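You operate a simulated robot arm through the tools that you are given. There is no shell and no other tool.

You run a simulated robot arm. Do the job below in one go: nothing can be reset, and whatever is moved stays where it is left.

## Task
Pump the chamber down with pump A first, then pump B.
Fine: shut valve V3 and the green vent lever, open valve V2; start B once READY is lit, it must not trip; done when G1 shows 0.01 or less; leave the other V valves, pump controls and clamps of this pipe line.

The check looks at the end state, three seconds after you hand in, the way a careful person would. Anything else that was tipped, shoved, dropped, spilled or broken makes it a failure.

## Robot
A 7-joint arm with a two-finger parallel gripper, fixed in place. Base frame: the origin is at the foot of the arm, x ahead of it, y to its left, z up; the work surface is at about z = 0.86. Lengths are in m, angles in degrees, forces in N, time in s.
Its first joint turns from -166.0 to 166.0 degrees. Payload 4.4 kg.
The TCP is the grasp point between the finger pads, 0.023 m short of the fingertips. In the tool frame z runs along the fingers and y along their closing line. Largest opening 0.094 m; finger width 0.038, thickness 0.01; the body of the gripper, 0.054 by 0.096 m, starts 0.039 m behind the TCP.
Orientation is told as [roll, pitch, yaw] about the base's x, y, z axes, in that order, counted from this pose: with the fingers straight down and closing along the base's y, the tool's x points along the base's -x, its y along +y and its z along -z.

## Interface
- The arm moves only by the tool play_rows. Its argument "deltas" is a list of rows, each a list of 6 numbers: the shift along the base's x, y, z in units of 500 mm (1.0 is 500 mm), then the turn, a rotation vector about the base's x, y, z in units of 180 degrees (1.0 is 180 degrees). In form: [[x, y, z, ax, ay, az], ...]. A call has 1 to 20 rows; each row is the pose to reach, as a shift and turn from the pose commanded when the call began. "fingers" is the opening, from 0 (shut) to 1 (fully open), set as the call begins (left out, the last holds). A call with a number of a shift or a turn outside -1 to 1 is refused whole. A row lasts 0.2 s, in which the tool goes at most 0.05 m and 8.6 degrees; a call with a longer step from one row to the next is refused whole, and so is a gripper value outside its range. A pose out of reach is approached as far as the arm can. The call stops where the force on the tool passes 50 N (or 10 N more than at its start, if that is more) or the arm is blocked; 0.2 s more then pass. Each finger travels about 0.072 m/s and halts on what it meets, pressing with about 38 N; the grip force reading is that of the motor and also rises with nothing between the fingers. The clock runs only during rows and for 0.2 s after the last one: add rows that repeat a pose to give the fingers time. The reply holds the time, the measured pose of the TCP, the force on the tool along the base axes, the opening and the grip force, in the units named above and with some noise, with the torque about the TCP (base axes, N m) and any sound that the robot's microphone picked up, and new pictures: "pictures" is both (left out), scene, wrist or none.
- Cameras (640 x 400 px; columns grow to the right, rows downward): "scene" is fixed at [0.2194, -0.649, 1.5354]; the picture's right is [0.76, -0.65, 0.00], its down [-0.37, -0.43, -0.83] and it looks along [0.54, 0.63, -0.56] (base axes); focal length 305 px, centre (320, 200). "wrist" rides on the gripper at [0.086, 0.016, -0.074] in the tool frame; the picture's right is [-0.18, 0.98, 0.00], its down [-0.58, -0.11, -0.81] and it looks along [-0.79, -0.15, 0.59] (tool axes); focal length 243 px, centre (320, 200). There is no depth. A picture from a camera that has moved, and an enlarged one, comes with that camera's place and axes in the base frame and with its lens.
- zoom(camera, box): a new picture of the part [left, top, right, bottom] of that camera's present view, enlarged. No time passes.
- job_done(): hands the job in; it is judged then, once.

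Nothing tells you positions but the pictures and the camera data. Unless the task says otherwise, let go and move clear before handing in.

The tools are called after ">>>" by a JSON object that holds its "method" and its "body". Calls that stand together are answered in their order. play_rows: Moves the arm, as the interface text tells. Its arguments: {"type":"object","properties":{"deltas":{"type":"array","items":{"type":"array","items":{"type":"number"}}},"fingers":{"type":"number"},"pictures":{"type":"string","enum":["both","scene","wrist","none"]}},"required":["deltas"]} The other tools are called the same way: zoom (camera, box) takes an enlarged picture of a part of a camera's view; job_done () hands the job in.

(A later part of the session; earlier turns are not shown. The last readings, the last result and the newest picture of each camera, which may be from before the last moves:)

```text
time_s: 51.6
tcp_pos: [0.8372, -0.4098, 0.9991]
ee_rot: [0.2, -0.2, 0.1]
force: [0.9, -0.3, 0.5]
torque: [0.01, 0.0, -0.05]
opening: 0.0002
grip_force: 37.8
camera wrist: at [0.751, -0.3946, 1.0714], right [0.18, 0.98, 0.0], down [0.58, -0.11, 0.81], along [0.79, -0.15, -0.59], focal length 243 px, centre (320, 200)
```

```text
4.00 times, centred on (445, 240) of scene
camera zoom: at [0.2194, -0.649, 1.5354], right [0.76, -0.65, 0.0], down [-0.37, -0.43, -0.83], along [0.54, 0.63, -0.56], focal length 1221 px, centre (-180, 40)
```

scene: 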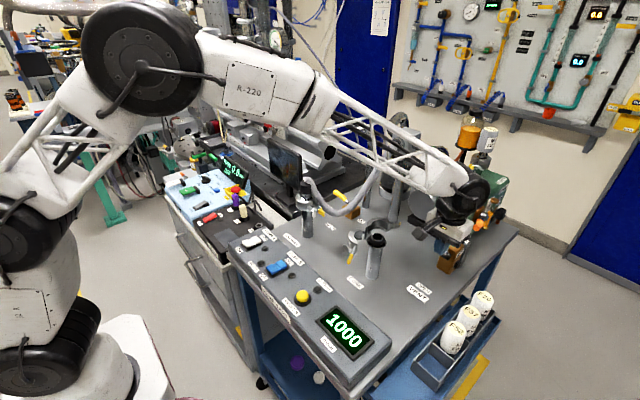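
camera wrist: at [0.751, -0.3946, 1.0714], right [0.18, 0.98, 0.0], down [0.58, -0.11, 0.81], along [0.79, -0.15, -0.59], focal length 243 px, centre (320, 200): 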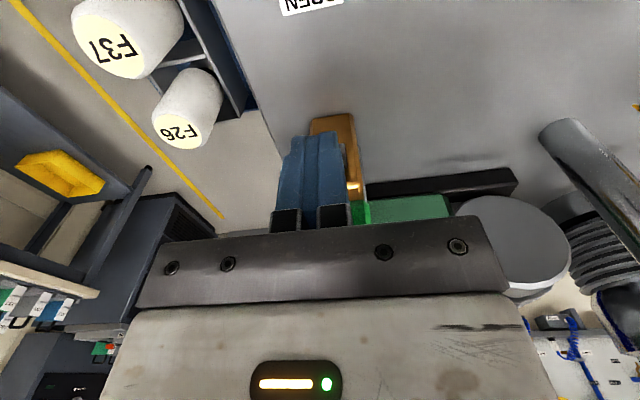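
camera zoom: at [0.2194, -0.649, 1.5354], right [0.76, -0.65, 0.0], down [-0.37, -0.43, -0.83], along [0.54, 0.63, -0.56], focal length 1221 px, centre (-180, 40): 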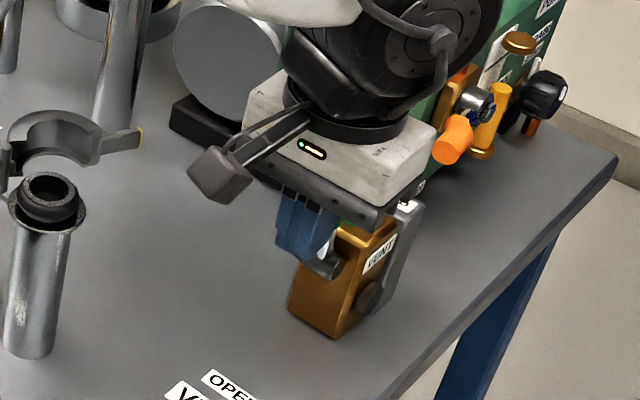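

There's no resistance yet at x=0.837. The handle looks like it's moving with the fingers or sitting just beyond them, so I'll keep pushing gently.

>>> {"method": "play_rows", "body": {"deltas": [[0.014, 0, 0, 0, 0, 0], [0.028, 0, 0, 0, 0, 0], [0.042, 0, 0, 0, 0, 0], [0.056, 0, 0, 0, 0, 0]], "pictures": "both"}}

>>> {"method": "zoom", "body": {"camera": "scene", "box": [410, 190, 500, 280]}}

>>> {"method": "zoom", "body": {"camera": "wrist", "box": [240, 80, 420, 240]}}

```text
time_s: 52.6
tcp_pos: [0.8651, -0.4106, 0.9994]
ee_rot: [0.0, 0.0, 0.0]
force: [-0.3, 0.0, -0.1]
torque: [-0.03, -0.04, 0.02]
opening: 0.0
grip_force: 38.4
camera wrist: at [0.7787, -0.3949, 1.0718], right [0.18, 0.98, 0.0], down [0.58, -0.11, 0.81], along [0.79, -0.15, -0.59], focal length 243 px, centre (320, 200)
```

scene: 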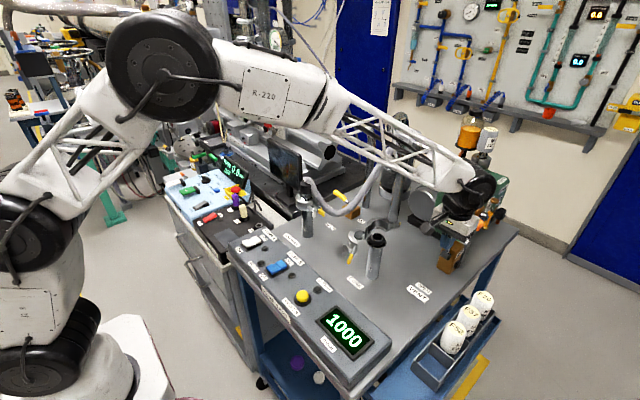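
wrist: 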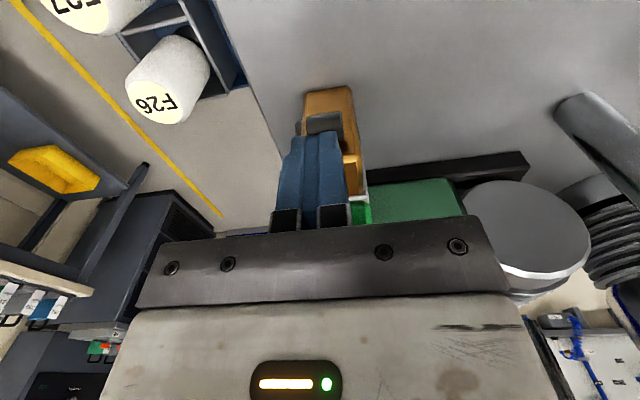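

```text
4.44 times, centred on (455, 235) of scene
camera zoom: at [0.2194, -0.649, 1.5354], right [0.76, -0.65, 0.0], down [-0.37, -0.43, -0.83], along [0.54, 0.63, -0.56], focal length 1356 px, centre (-280, 44)
```

zoom: 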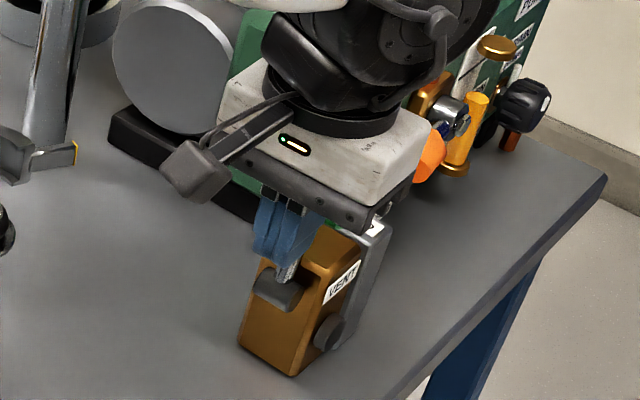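

```text
2.50 times, centred on (330, 160) of wrist
camera zoom: at [0.7787, -0.3949, 1.0718], right [0.18, 0.98, 0.0], down [0.58, -0.11, 0.81], along [0.79, -0.15, -0.59], focal length 606 px, centre (295, 300)
```

zoom: 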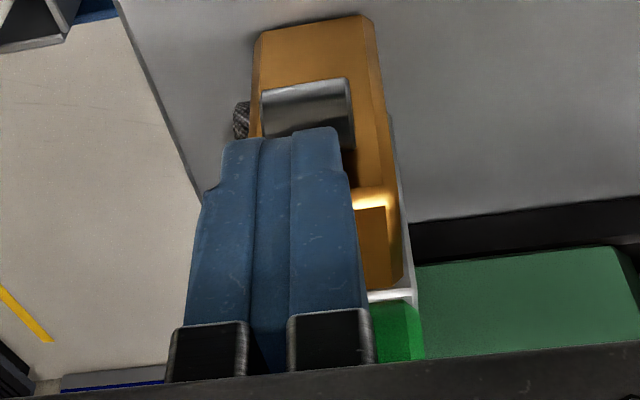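

The handle is travelling back with the fingers with very little friction. I'll continue in small steps until it meets its stop.

>>> {"method": "play_rows", "body": {"deltas": [[0.01, 0, 0, 0, 0, 0], [0.02, 0, 0, 0, 0, 0], [0.03, 0, 0, 0, 0, 0], [0.04, 0, 0, 0, 0, 0]], "pictures": "both"}}

>>> {"method": "zoom", "body": {"camera": "scene", "box": [410, 190, 500, 280]}}

>>> {"method": "zoom", "body": {"camera": "wrist", "box": [240, 80, 420, 240]}}

```text
time_s: 53.6
tcp_pos: [0.8847, -0.4106, 0.9994]
ee_rot: [0.1, -0.1, 0.1]
force: [-1.1, -0.5, -0.2]
torque: [0.01, -0.01, -0.01]
opening: 0.0003
grip_force: 37.7
camera wrist: at [0.7986, -0.395, 1.0719], right [0.18, 0.98, 0.0], down [0.58, -0.11, 0.81], along [0.79, -0.15, -0.59], focal length 243 px, centre (320, 200)
```

scene: 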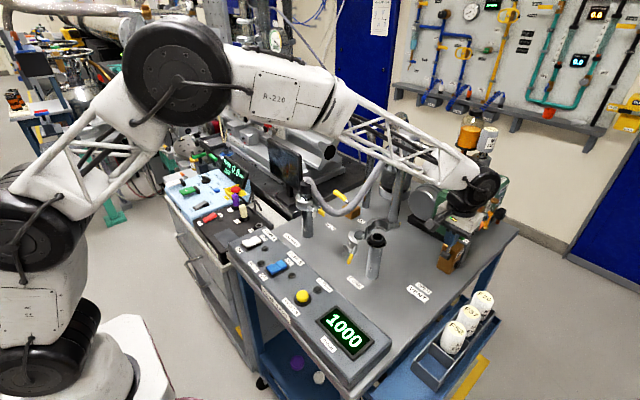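
wrist: 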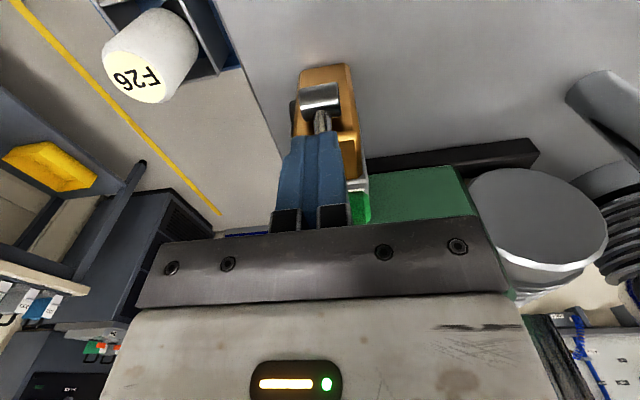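

```text
4.44 times, centred on (455, 235) of scene
camera zoom: at [0.2194, -0.649, 1.5354], right [0.76, -0.65, 0.0], down [-0.37, -0.43, -0.83], along [0.54, 0.63, -0.56], focal length 1356 px, centre (-280, 44)
```

zoom: 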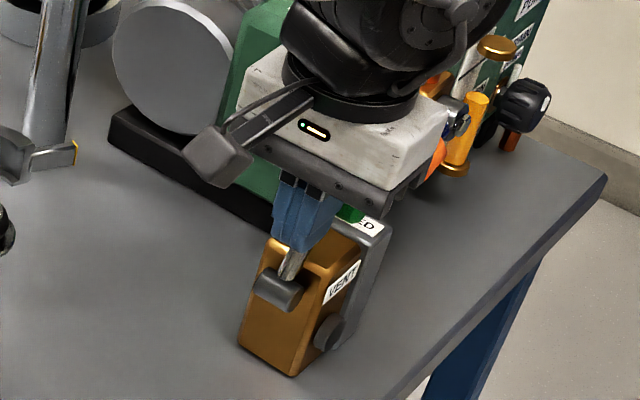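

```text
2.50 times, centred on (330, 160) of wrist
camera zoom: at [0.7986, -0.395, 1.0719], right [0.18, 0.98, 0.0], down [0.58, -0.11, 0.81], along [0.79, -0.15, -0.59], focal length 606 px, centre (295, 300)
```

zoom: 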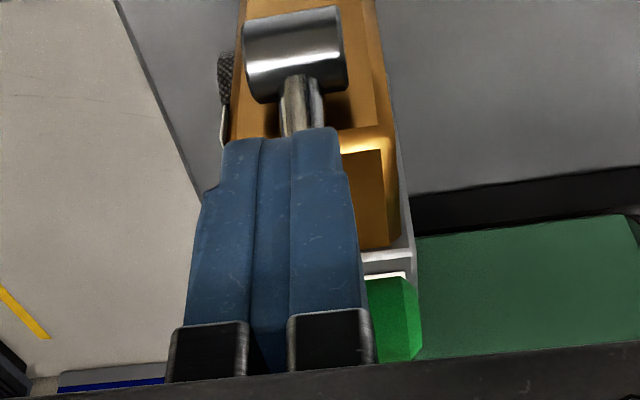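

The lever has passed vertical and the handle is arriving over the CLOSED post. I'll push on until it stops.

>>> {"method": "play_rows", "body": {"deltas": [[0.01, 0, 0, 0, 0, 0], [0.02, 0, 0, 0, 0, 0], [0.03, 0, 0, 0, 0, 0], [0.04, 0, 0, 0, 0, 0]], "pictures": "both"}}

>>> {"method": "zoom", "body": {"camera": "scene", "box": [410, 190, 500, 280]}}

>>> {"method": "zoom", "body": {"camera": "wrist", "box": [240, 80, 420, 240]}}

```text
time_s: 54.3
tcp_pos: [0.8939, -0.4114, 0.998]
ee_rot: [0.2, 0.3, -0.1]
force: [-32.7, 3.9, 9.0]
torque: [0.1, 0.11, 0.08]
opening: 0.0
grip_force: 38.7
stopped in row 3: the force on the tool passed its limit at 63 N (the readings are from after the stop); the commanded pose is now the measured one
camera wrist: at [0.8081, -0.3958, 1.071], right [0.18, 0.98, 0.0], down [0.58, -0.11, 0.8], along [0.79, -0.15, -0.6], focal length 243 px, centre (320, 200)
```

scene: 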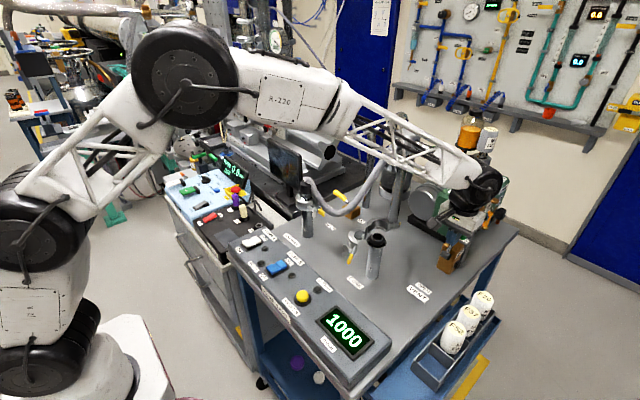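
wrist: 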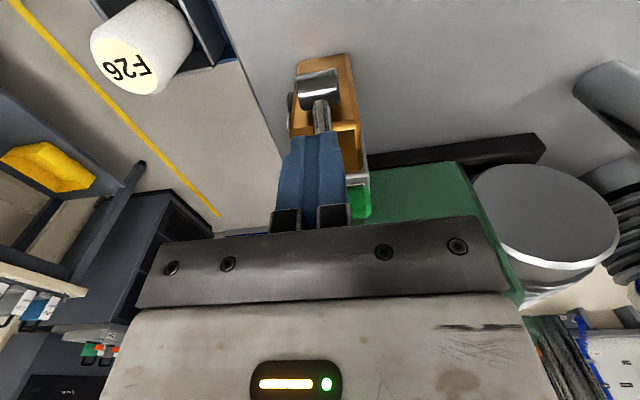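

```text
4.44 times, centred on (455, 235) of scene
camera zoom: at [0.2194, -0.649, 1.5354], right [0.76, -0.65, 0.0], down [-0.37, -0.43, -0.83], along [0.54, 0.63, -0.56], focal length 1356 px, centre (-280, 44)
```

zoom: 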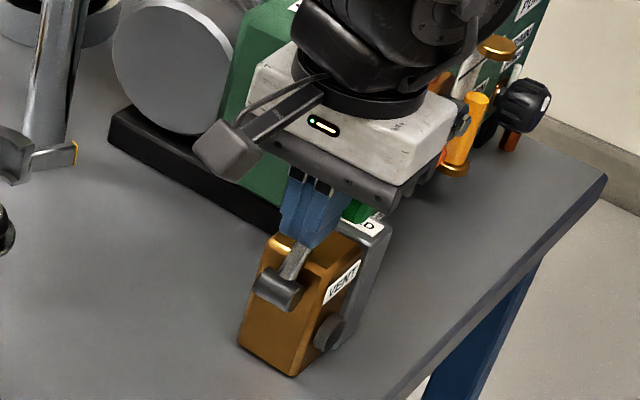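

```text
2.50 times, centred on (330, 160) of wrist
camera zoom: at [0.8081, -0.3958, 1.071], right [0.18, 0.98, 0.0], down [0.58, -0.11, 0.8], along [0.79, -0.15, -0.6], focal length 606 px, centre (295, 300)
```

zoom: 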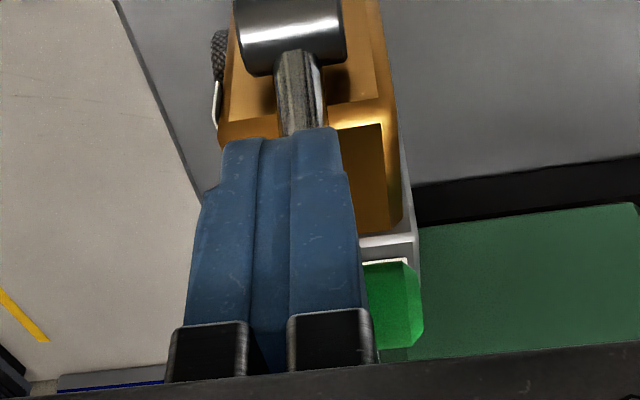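

The lever hit a hard stop over the CLOSED label. I'll back straight off and check that it stays there.

>>> {"method": "play_rows", "body": {"deltas": [[-0.03, 0, 0, 0, 0, 0], [-0.08, 0, 0, 0, 0, 0], [-0.15, 0, 0.02, 0, 0, 0], [-0.22, 0, 0.08, 0, 0, 0], [-0.3, 0, 0.14, 0, 0, 0], [-0.36, 0, 0.2, 0, 0, 0], [-0.4, 0, 0.28, 0, 0, 0]], "pictures": "both"}}

>>> {"method": "zoom", "body": {"camera": "scene", "box": [410, 190, 500, 280]}}

>>> {"method": "zoom", "body": {"camera": "wrist", "box": [260, 60, 440, 200]}}

```text
time_s: 55.9
tcp_pos: [0.6936, -0.4121, 1.1343]
ee_rot: [0.3, 0.1, 0.2]
force: [-0.1, -0.8, -0.9]
torque: [0.01, 0.02, 0.01]
opening: 0.0001
grip_force: 37.7
camera wrist: at [0.6085, -0.3963, 1.2083], right [0.18, 0.98, 0.0], down [0.58, -0.11, 0.8], along [0.79, -0.14, -0.6], focal length 243 px, centre (320, 200)
```

scene: 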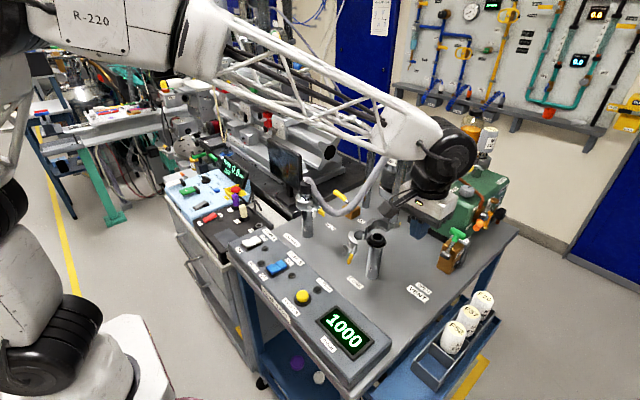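
wrist: 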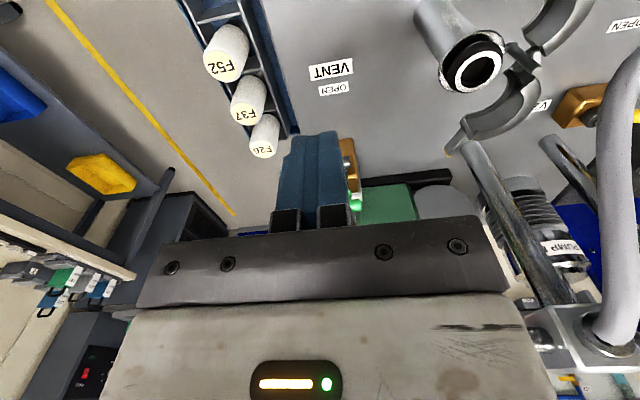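

```text
4.44 times, centred on (455, 235) of scene
camera zoom: at [0.2194, -0.649, 1.5354], right [0.76, -0.65, 0.0], down [-0.37, -0.43, -0.83], along [0.54, 0.63, -0.56], focal length 1356 px, centre (-280, 44)
```

zoom: 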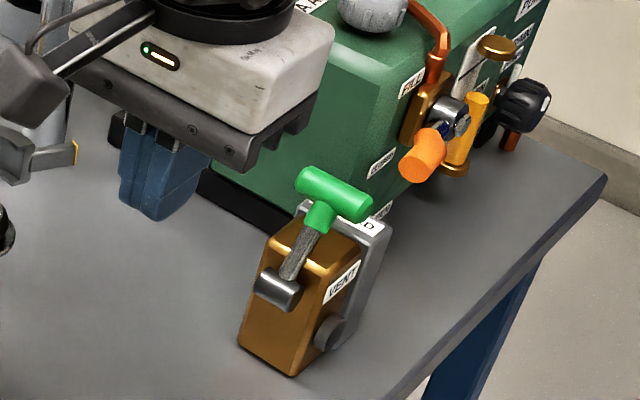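

```text
2.86 times, centred on (350, 130) of wrist
camera zoom: at [0.6085, -0.3963, 1.2083], right [0.18, 0.98, 0.0], down [0.58, -0.11, 0.8], along [0.79, -0.14, -0.6], focal length 693 px, centre (234, 400)
```

zoom: 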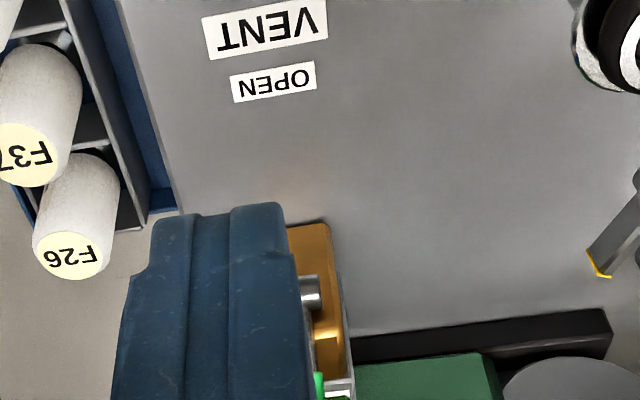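

The vent lever stays leaned back on CLOSED. Next is V2, so I'll lift, move over the cart to its left side, and inspect the lever and the hose around it.

>>> {"method": "play_rows", "body": {"deltas": [[0, 0, 0.08, 0, 0, 0], [-0.01, 0, 0.17, 0, 0, 0], [-0.02, 0, 0.26, 0, 0, 0], [-0.03, 0.03, 0.34, 0, 0, 0], [-0.04, 0.1, 0.4, 0, 0, 0], [-0.05, 0.19, 0.4, 0, 0, 0], [-0.06, 0.28, 0.4, 0, 0, 0], [-0.07, 0.37, 0.4, 0, 0, 0], [-0.08, 0.46, 0.4, 0, 0, 0], [-0.08, 0.55, 0.4, 0, 0, 0], [-0.08, 0.64, 0.4, 0, 0, 0], [-0.08, 0.73, 0.4, 0, 0, 0], [-0.08, 0.82, 0.38, 0, 0, 0], [-0.08, 0.9, 0.34, 0, 0, 0], [-0.08, 0.93, 0.28, 0, 0, 0]], "fingers": 1, "pictures": "both"}}

>>> {"method": "zoom", "body": {"camera": "wrist", "box": [180, 0, 430, 200]}}

```text
time_s: 59.1
tcp_pos: [0.6555, 0.0524, 1.2772]
ee_rot: [0.2, 0.1, 0.1]
force: [0.6, 0.7, 0.0]
torque: [0.01, 0.02, 0.02]
opening: 0.0941
grip_force: 0.1
camera wrist: at [0.5696, 0.0697, 1.3507], right [0.18, 0.98, 0.0], down [0.58, -0.11, 0.8], along [0.79, -0.15, -0.59], focal length 243 px, centre (320, 200)
```

scene: 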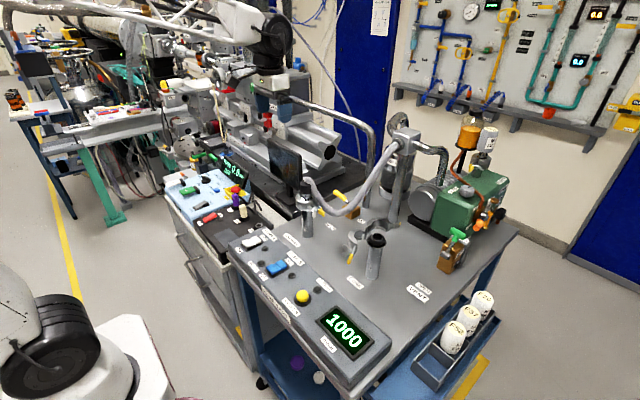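
wrist: 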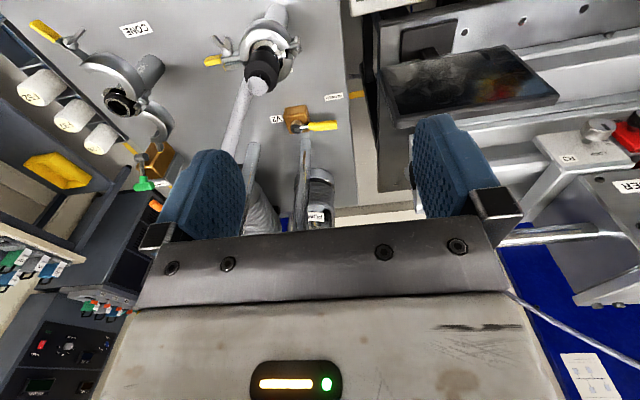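

```text
2.00 times, centred on (305, 100) of wrist
camera zoom: at [0.5696, 0.0697, 1.3507], right [0.18, 0.98, 0.0], down [0.58, -0.11, 0.8], along [0.79, -0.15, -0.59], focal length 485 px, centre (350, 400)
```

zoom: 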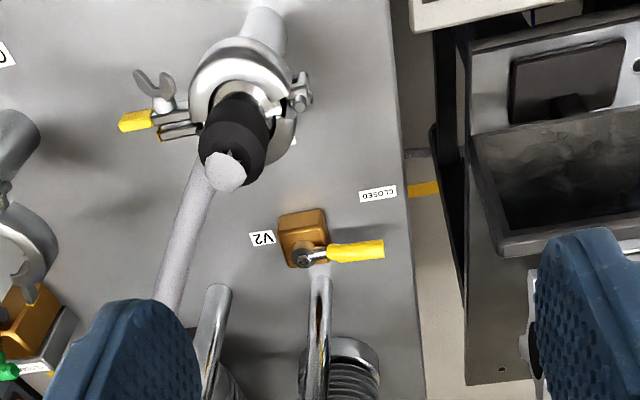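

V2's pivot is near [0.884, -0.041] and its yellow lever runs along +y at z≈0.92. It must swing toward -x. The hose elbow sits at about [0.71, -0.04] and the monitor at y>0.12, so I'll tilt the tool back 20° with a slight yaw and come in high with the fingers closed.

>>> {"method": "play_rows", "body": {"deltas": [[0.058, -0.007, -0.063, 0.0029, -0.0221, -0.0165], [0.116, -0.014, -0.126, 0.0058, -0.0442, -0.033], [0.173, -0.021, -0.189, 0.0087, -0.0663, -0.0495], [0.231, -0.028, -0.252, 0.0116, -0.0884, -0.066], [0.289, -0.035, -0.314, 0.01455, -0.1105, -0.0825]], "fingers": 0, "pictures": "both"}}

>>> {"method": "zoom", "body": {"camera": "scene", "box": [270, 110, 420, 240]}}

```text
time_s: 60.3
tcp_pos: [0.8008, 0.0382, 1.1198]
ee_rot: [5.7, -19.2, -15.8]
force: [0.4, 0.2, 0.3]
torque: [0.02, -0.03, 0.02]
opening: 0.0
grip_force: 37.7
camera wrist: at [0.7015, 0.0745, 1.162], right [0.4, 0.9, 0.15], down [0.23, -0.26, 0.94], along [0.89, -0.35, -0.31], focal length 243 px, centre (320, 200)
```

scene: 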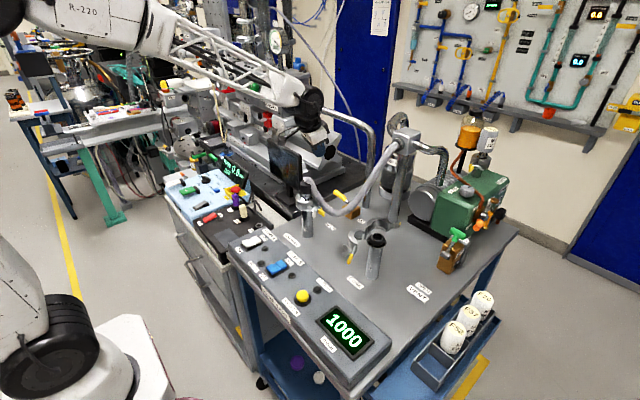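
wrist: 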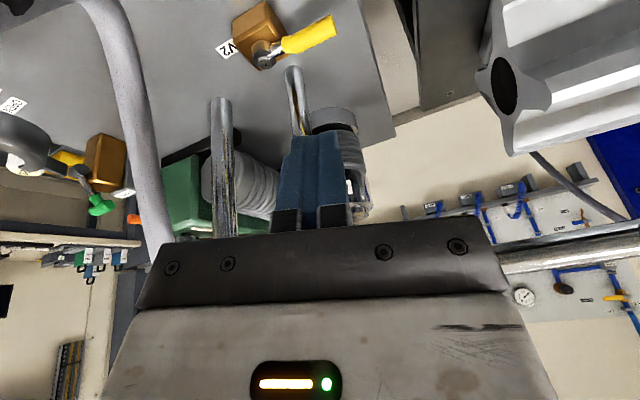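

```text
3.08 times, centred on (345, 175) of scene
camera zoom: at [0.2194, -0.649, 1.5354], right [0.76, -0.65, 0.0], down [-0.37, -0.43, -0.83], along [0.54, 0.63, -0.56], focal length 939 px, centre (243, 277)
```

zoom: 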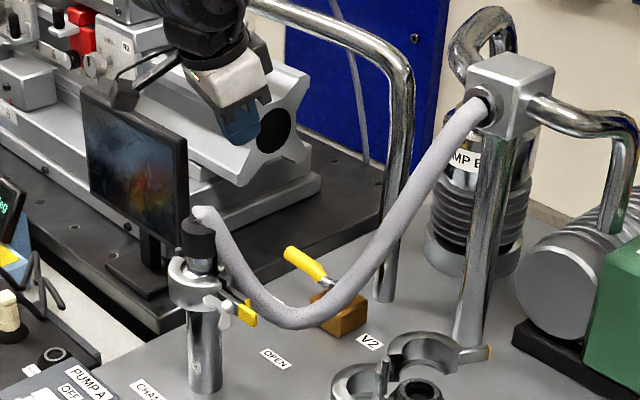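

The coordinates are confirmed: lever tip at [0.886, 0.048] and pivot at [0.886, -0.036]. I'll descend to just above the lever height, short of it.

>>> {"method": "play_rows", "body": {"deltas": [[0.03, -0.003, -0.075, 0, 0, 0], [0.06, -0.006, -0.15, 0, 0, 0], [0.08, -0.006, -0.21, 0, 0, 0], [0.1, -0.006, -0.26, 0, 0, 0]], "pictures": "both"}}

>>> {"method": "zoom", "body": {"camera": "scene", "box": [270, 120, 390, 230]}}

```text
time_s: 61.3
tcp_pos: [0.8513, 0.0337, 0.991]
ee_rot: [5.6, -19.1, -15.9]
force: [-0.7, -0.7, 0.7]
torque: [0.0, 0.0, -0.01]
opening: 0.0
grip_force: 38.2
camera wrist: at [0.7504, 0.0716, 1.032], right [0.4, 0.9, 0.15], down [0.23, -0.26, 0.94], along [0.89, -0.35, -0.31], focal length 243 px, centre (320, 200)
```

scene: 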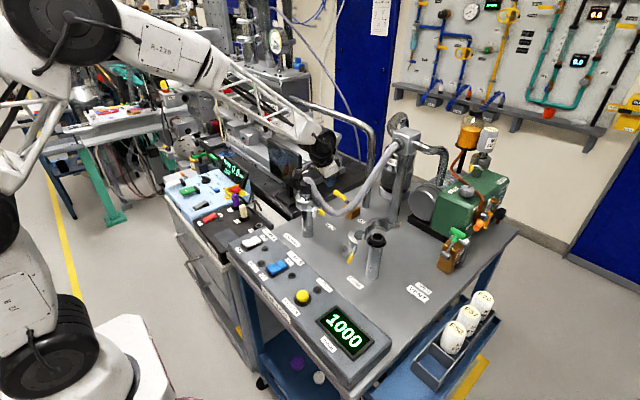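
wrist: 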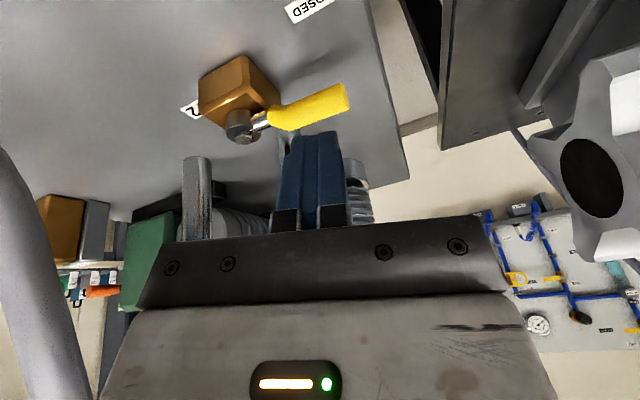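

```text
3.64 times, centred on (330, 175) of scene
camera zoom: at [0.2194, -0.649, 1.5354], right [0.76, -0.65, 0.0], down [-0.37, -0.43, -0.83], along [0.54, 0.63, -0.56], focal length 1110 px, centre (284, 291)
```

zoom: 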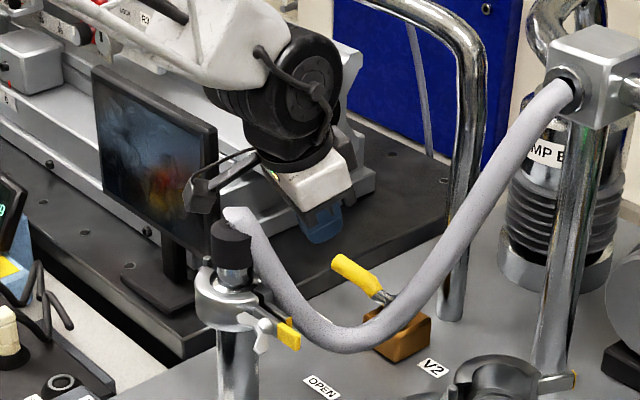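

Clearances look fine. I'll pass over the lever, then lower the fingertips behind it on its +x side.

>>> {"method": "play_rows", "body": {"deltas": [[0.05, 0, 0, 0, 0, 0], [0.1, 0, 0, 0, 0, 0], [0.15, 0, 0, 0, 0, 0], [0.16, 0, -0.03, 0, 0, 0], [0.16, 0, -0.065, 0, 0, 0], [0.16, 0, -0.1, 0, 0, 0]], "pictures": "both"}}

>>> {"method": "zoom", "body": {"camera": "scene", "box": [270, 120, 390, 230]}}

>>> {"method": "zoom", "body": {"camera": "wrist", "box": [220, 80, 420, 240]}}

```text
time_s: 62.7
tcp_pos: [0.9293, 0.0338, 0.9386]
ee_rot: [5.6, -19.3, -15.9]
force: [-0.3, -0.8, 0.3]
torque: [0.03, 0.01, -0.02]
opening: 0.0003
grip_force: 38.2
camera wrist: at [0.8302, 0.0713, 0.9819], right [0.4, 0.9, 0.15], down [0.23, -0.26, 0.94], along [0.89, -0.34, -0.31], focal length 243 px, centre (320, 200)
```

scene: 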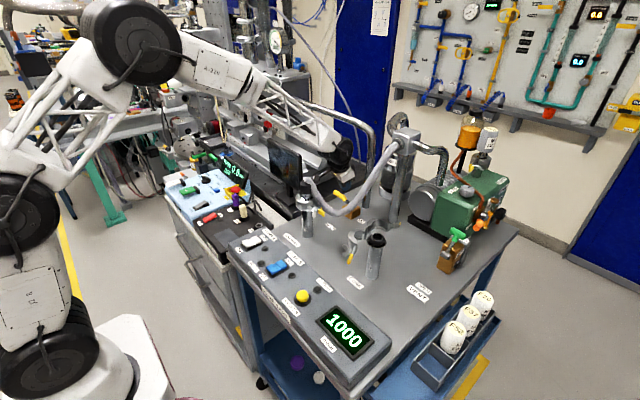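
wrist: 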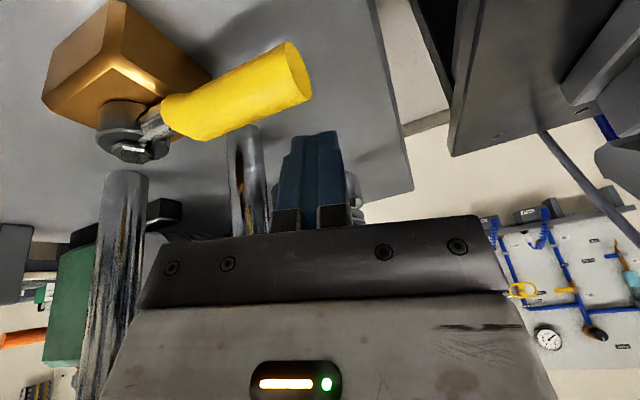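

```text
3.64 times, centred on (330, 175) of scene
camera zoom: at [0.2194, -0.649, 1.5354], right [0.76, -0.65, 0.0], down [-0.37, -0.43, -0.83], along [0.54, 0.63, -0.56], focal length 1110 px, centre (284, 291)
```

zoom: 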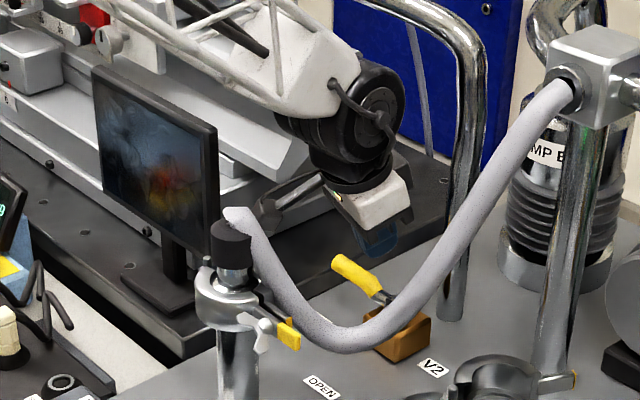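

```text
2.50 times, centred on (320, 160) of wrist
camera zoom: at [0.8302, 0.0713, 0.9819], right [0.4, 0.9, 0.15], down [0.23, -0.26, 0.94], along [0.89, -0.34, -0.31], focal length 606 px, centre (320, 300)
```

zoom: 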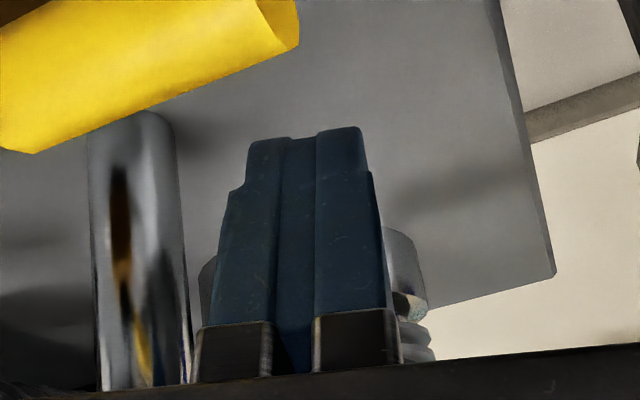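

The fingers are behind the lever with no contact. I'll pull toward -x along the lever's arc and stop partway to check.

>>> {"method": "play_rows", "body": {"deltas": [[0, 0, -0.016, 0, 0, 0], [-0.0286, -0.0076, -0.016, 0, 0, 0], [-0.0506, -0.0026, -0.016, 0, 0, 0], [-0.069, 0.0022, -0.016, 0, 0, 0], [-0.0896, 0.0034, -0.016, 0, 0, 0], [-0.11, 0.0026, -0.016, 0, 0, 0]], "pictures": "both"}}

>>> {"method": "zoom", "body": {"camera": "scene", "box": [270, 120, 390, 230]}}

```text
time_s: 64.1
tcp_pos: [0.8751, 0.0338, 0.9323]
ee_rot: [5.7, -19.1, -15.8]
force: [1.6, -0.4, 4.0]
torque: [0.02, 0.06, 0.02]
opening: 0.0
grip_force: 37.8
camera wrist: at [0.775, 0.0725, 0.974], right [0.4, 0.9, 0.15], down [0.23, -0.26, 0.94], along [0.89, -0.34, -0.31], focal length 243 px, centre (320, 200)
```

scene: 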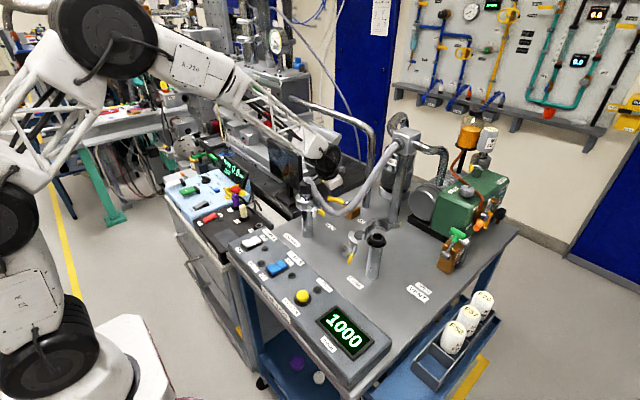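
wrist: 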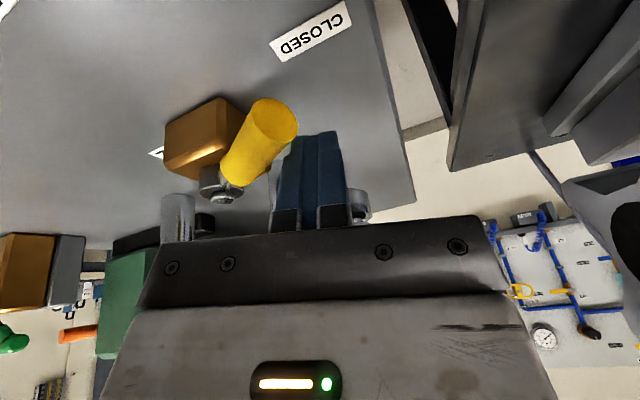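

```text
3.64 times, centred on (330, 175) of scene
camera zoom: at [0.2194, -0.649, 1.5354], right [0.76, -0.65, 0.0], down [-0.37, -0.43, -0.83], along [0.54, 0.63, -0.56], focal length 1110 px, centre (284, 291)
```

zoom: 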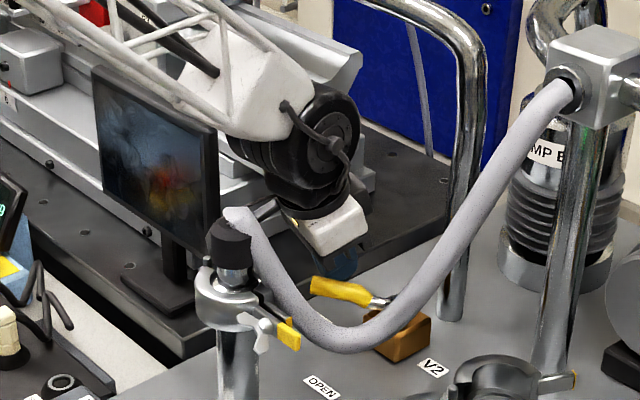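

The lever is following smoothly at about 120° of its arc. I'll continue to roughly 142°.

>>> {"method": "play_rows", "body": {"deltas": [[-0.0222, -0.0026, 0, 0, 0, 0], [-0.043, -0.01, 0, 0, 0, 0], [-0.0612, -0.0206, 0, 0, 0, 0]], "pictures": "both"}}

>>> {"method": "zoom", "body": {"camera": "scene", "box": [270, 120, 390, 230]}}

```text
time_s: 64.9
tcp_pos: [0.8433, 0.0241, 0.932]
ee_rot: [5.6, -19.1, -15.8]
force: [-0.9, 0.2, 0.7]
torque: [-0.02, 0.02, -0.03]
opening: 0.0003
grip_force: 37.8
camera wrist: at [0.7437, 0.0619, 0.9739], right [0.4, 0.9, 0.15], down [0.23, -0.26, 0.94], along [0.89, -0.35, -0.31], focal length 243 px, centre (320, 200)
```

scene: 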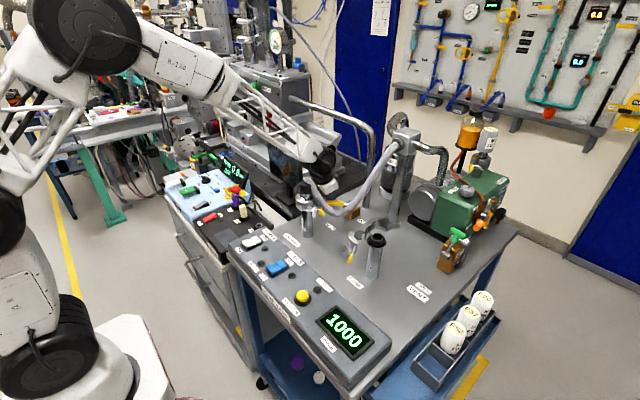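
wrist: 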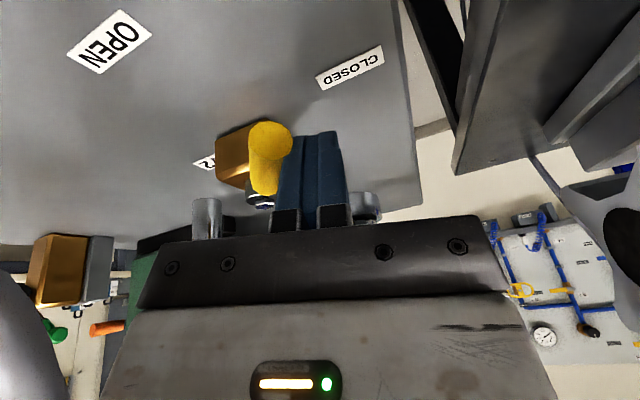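

```text
3.64 times, centred on (330, 175) of scene
camera zoom: at [0.2194, -0.649, 1.5354], right [0.76, -0.65, 0.0], down [-0.37, -0.43, -0.83], along [0.54, 0.63, -0.56], focal length 1110 px, centre (284, 291)
```

zoom: 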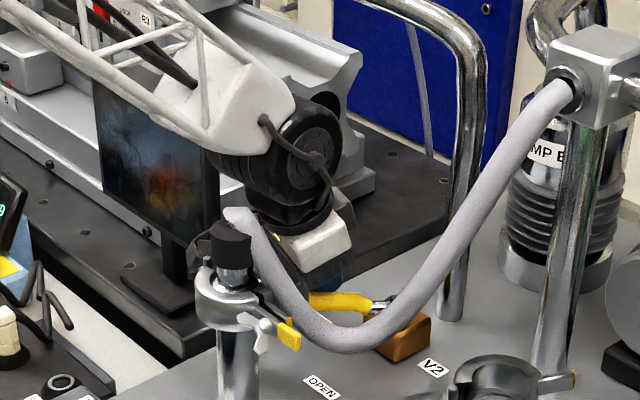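

The lever is at about 145°. I'll straighten the tool to vertical and yaw it so the camera stays clear of the hose clamp, then finish the arc.

>>> {"method": "play_rows", "body": {"deltas": [[0, 0, 0, 0, 0.037, 0], [0, -0.004, 0, 0, 0.074, 0], [0, -0.0074, 0, 0, 0.111, 0]], "pictures": "wrist"}}

```text
time_s: 65.7
tcp_pos: [0.8435, 0.0206, 0.9323]
ee_rot: [0.2, 0.2, -15.0]
force: [1.5, 0.1, 0.5]
torque: [0.02, -0.01, 0.01]
opening: 0.0
grip_force: 38.8
camera wrist: at [0.765, 0.0583, 1.006], right [0.43, 0.9, 0.0], down [0.54, -0.26, 0.8], along [0.73, -0.34, -0.6], focal length 243 px, centre (320, 200)
```

wrist: 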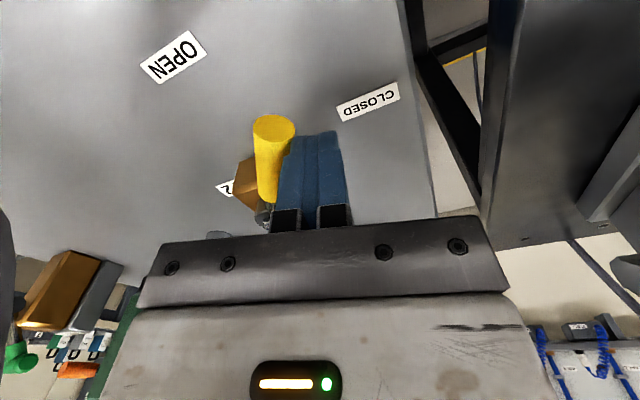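

>>> {"method": "play_rows", "body": {"deltas": [[-0.007, -0.0065, 0, 0, 0, -0.0347], [-0.014, -0.013, 0, 0, 0, -0.0694], [-0.021, -0.0195, 0, 0, 0, -0.1041], [-0.0278, -0.0258, 0, 0, 0, -0.1389]], "pictures": "both"}}

>>> {"method": "zoom", "body": {"camera": "scene", "box": [270, 120, 390, 230]}}

```text
time_s: 66.7
tcp_pos: [0.83, 0.0084, 0.9323]
ee_rot: [0.3, 0.2, -40.0]
force: [1.1, 0.8, 0.4]
torque: [-0.03, -0.05, 0.03]
opening: 0.0
grip_force: 38.1
camera wrist: at [0.7748, 0.0756, 1.0053], right [0.77, 0.63, 0.0], down [0.37, -0.46, 0.8], along [0.51, -0.62, -0.59], focal length 243 px, centre (320, 200)
```

scene: 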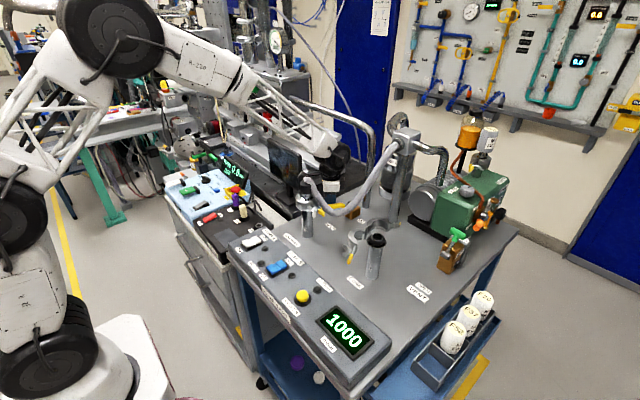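
wrist: 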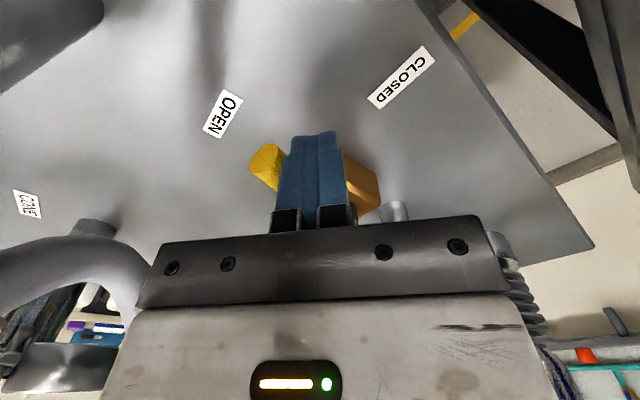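

```text
3.64 times, centred on (330, 175) of scene
camera zoom: at [0.2194, -0.649, 1.5354], right [0.76, -0.65, 0.0], down [-0.37, -0.43, -0.83], along [0.54, 0.63, -0.56], focal length 1110 px, centre (284, 291)
```

zoom: 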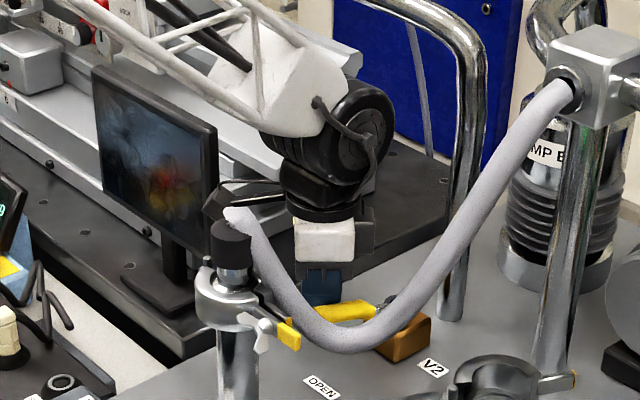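

>>> {"method": "play_rows", "body": {"deltas": [[-0.0076, -0.0092, 0.004, 0, 0, 0], [-0.0146, -0.0176, 0.006, 0, 0, 0], [-0.0206, -0.0274, 0.006, 0, 0, 0], [-0.026, -0.037, 0.006, 0, 0, 0]], "pictures": "both"}}

>>> {"method": "zoom", "body": {"camera": "scene", "box": [270, 120, 390, 230]}}

```text
time_s: 67.7
tcp_pos: [0.8162, -0.0096, 0.9355]
ee_rot: [0.2, 0.2, -39.9]
force: [0.7, 0.1, 0.5]
torque: [-0.01, -0.01, 0.01]
opening: 0.0
grip_force: 37.7
camera wrist: at [0.7611, 0.0571, 1.0084], right [0.77, 0.64, 0.0], down [0.38, -0.46, 0.8], along [0.51, -0.62, -0.59], focal length 243 px, centre (320, 200)
```

scene: 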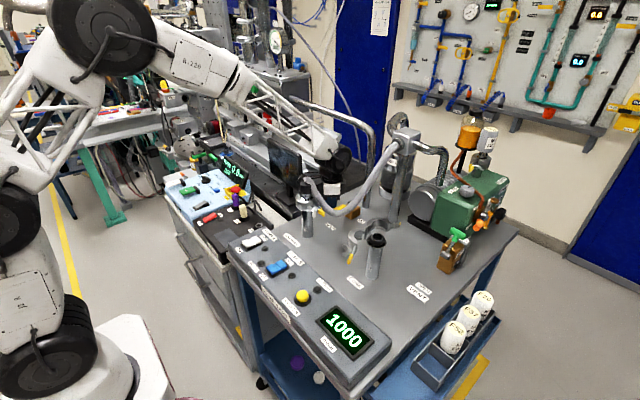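
wrist: 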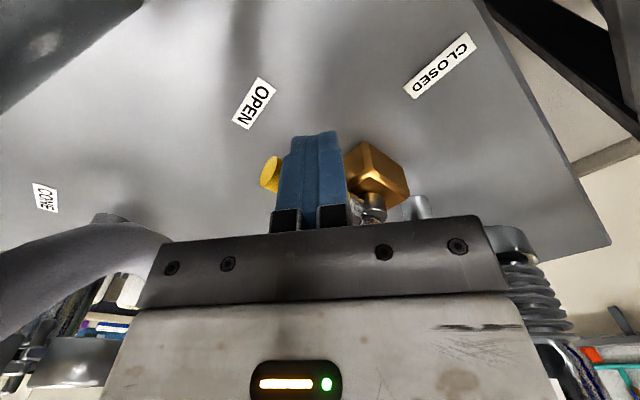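

```text
3.64 times, centred on (330, 175) of scene
camera zoom: at [0.2194, -0.649, 1.5354], right [0.76, -0.65, 0.0], down [-0.37, -0.43, -0.83], along [0.54, 0.63, -0.56], focal length 1110 px, centre (284, 291)
```

zoom: 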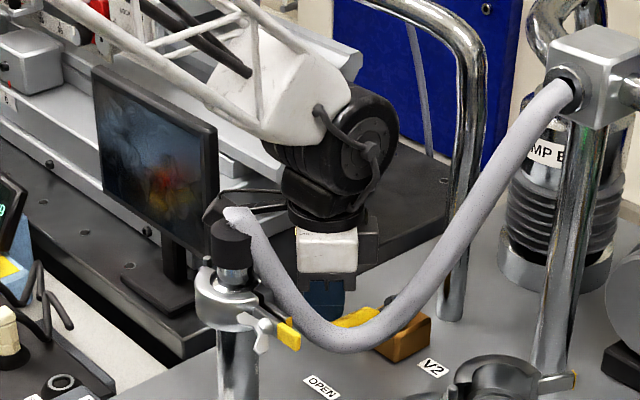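

The lever is nearly along -x at its OPEN label. I'll push a bit further to find its stop.

>>> {"method": "play_rows", "body": {"deltas": [[-0.002, -0.006, 0, 0, 0, 0], [-0.003, -0.012, 0, 0, 0, 0], [-0.004, -0.018, 0, 0, 0, 0], [-0.004, -0.022, 0, 0, 0, 0]], "pictures": "both"}}

>>> {"method": "zoom", "body": {"camera": "scene", "box": [290, 150, 390, 230]}}

```text
time_s: 68.4
tcp_pos: [0.8157, -0.0126, 0.9348]
ee_rot: [0.4, 0.2, -39.9]
force: [5.6, 26.3, -2.8]
torque: [0.5, -0.11, 0.36]
opening: 0.0001
grip_force: 38.0
stopped in row 3: the force on the tool passed its limit at 57 N (the readings are from after the stop); the commanded pose is now the measured one
camera wrist: at [0.76, 0.0542, 1.0087], right [0.77, 0.64, 0.01], down [0.38, -0.46, 0.8], along [0.51, -0.62, -0.59], focal length 243 px, centre (320, 200)
```

scene: 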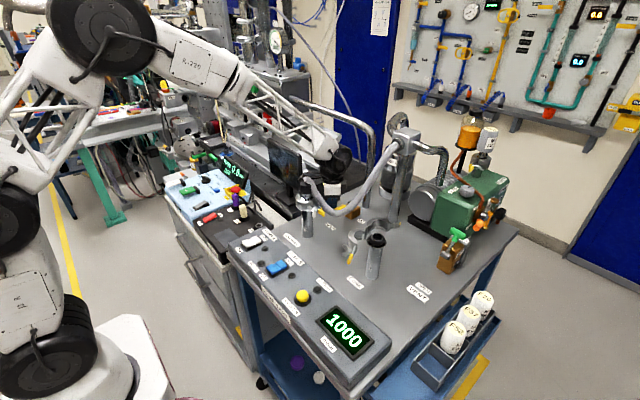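
wrist: 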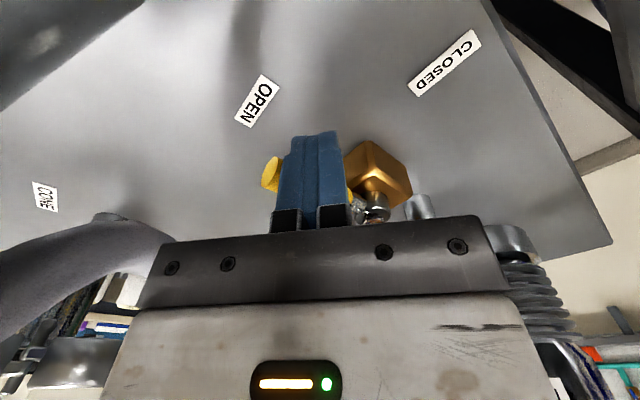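

```text
5.00 times, centred on (340, 190) of scene
camera zoom: at [0.2194, -0.649, 1.5354], right [0.76, -0.65, 0.0], down [-0.37, -0.43, -0.83], along [0.54, 0.63, -0.56], focal length 1526 px, centre (220, 250)
```

zoom: 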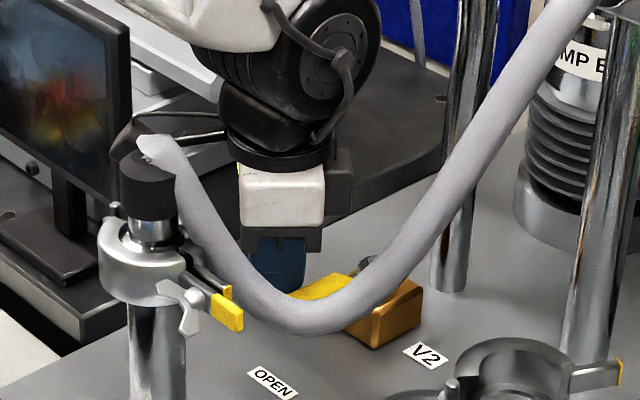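

V2 is at its OPEN stop. I'll ease away to the left, then lift clear.

>>> {"method": "play_rows", "body": {"deltas": [[0, 0.02, 0, 0, 0, 0], [0, 0.05, 0, 0, 0, 0], [0, 0.05, 0.05, 0, 0, 0], [0, 0.05, 0.13, 0, 0, 0], [0, 0.05, 0.22, 0, 0, 0], [-0.02, 0.05, 0.31, 0, 0, 0], [-0.06, 0.05, 0.39, 0, 0, 0.04], [-0.13, 0.05, 0.45, 0, 0, 0.08], [-0.2, 0.05, 0.5, 0, 0, 0.12], [-0.28, 0.05, 0.5, 0, 0, 0.16], [-0.36, 0.05, 0.5, 0, 0, 0.2], [-0.4, 0.05, 0.5, 0, 0, 0.222]], "pictures": "both"}}

>>> {"method": "zoom", "body": {"camera": "scene", "box": [280, 150, 420, 260]}}

>>> {"method": "zoom", "body": {"camera": "wrist", "box": [200, 0, 440, 180]}}

```text
time_s: 71.0
tcp_pos: [0.6156, 0.0093, 1.1854]
ee_rot: [0.3, 0.2, 0.2]
force: [-0.1, -0.3, -1.1]
torque: [0.02, 0.04, 0.01]
opening: 0.0
grip_force: 38.8
camera wrist: at [0.5294, 0.0252, 1.2593], right [0.18, 0.98, 0.01], down [0.58, -0.11, 0.8], along [0.79, -0.14, -0.59], focal length 243 px, centre (320, 200)
```

scene: 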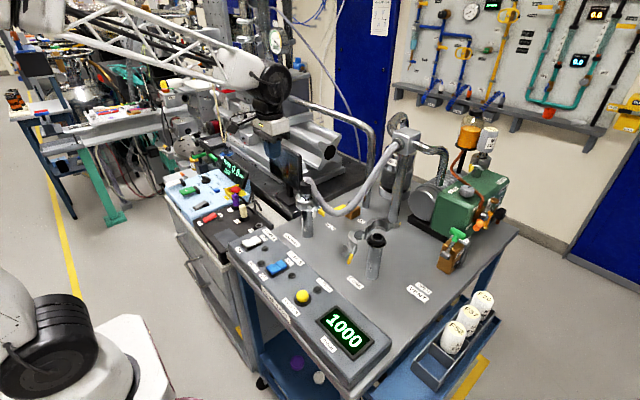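
wrist: 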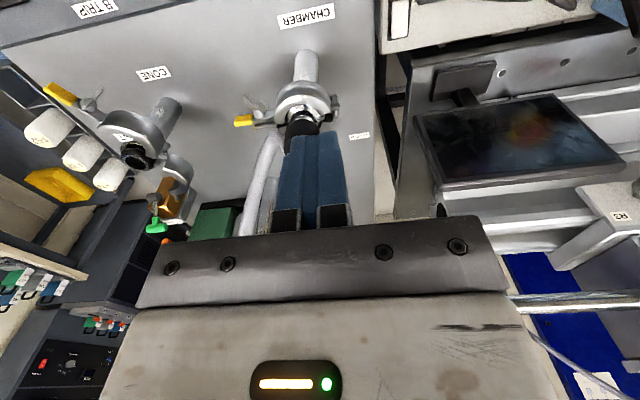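

```text
3.64 times, centred on (350, 205) of scene
camera zoom: at [0.2194, -0.649, 1.5354], right [0.76, -0.65, 0.0], down [-0.37, -0.43, -0.83], along [0.54, 0.63, -0.56], focal length 1110 px, centre (211, 182)
```

zoom: 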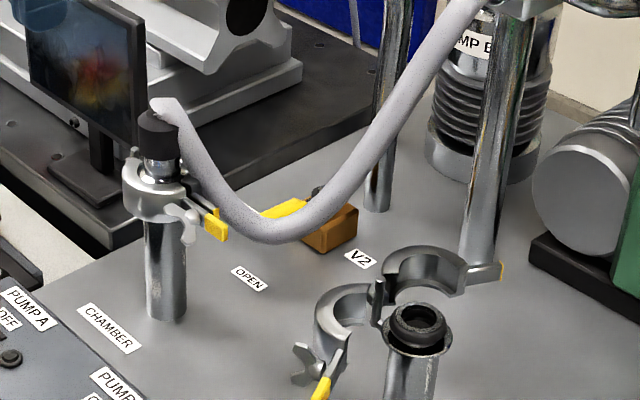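

```text
2.22 times, centred on (320, 90) of wrist
camera zoom: at [0.5294, 0.0252, 1.2593], right [0.18, 0.98, 0.01], down [0.58, -0.11, 0.8], along [0.79, -0.14, -0.59], focal length 539 px, centre (320, 444)
```

zoom: 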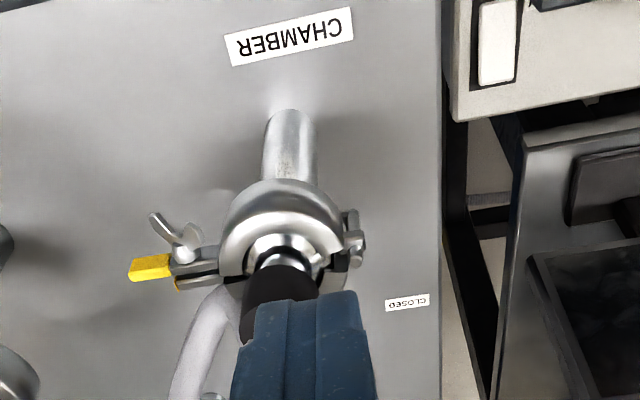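

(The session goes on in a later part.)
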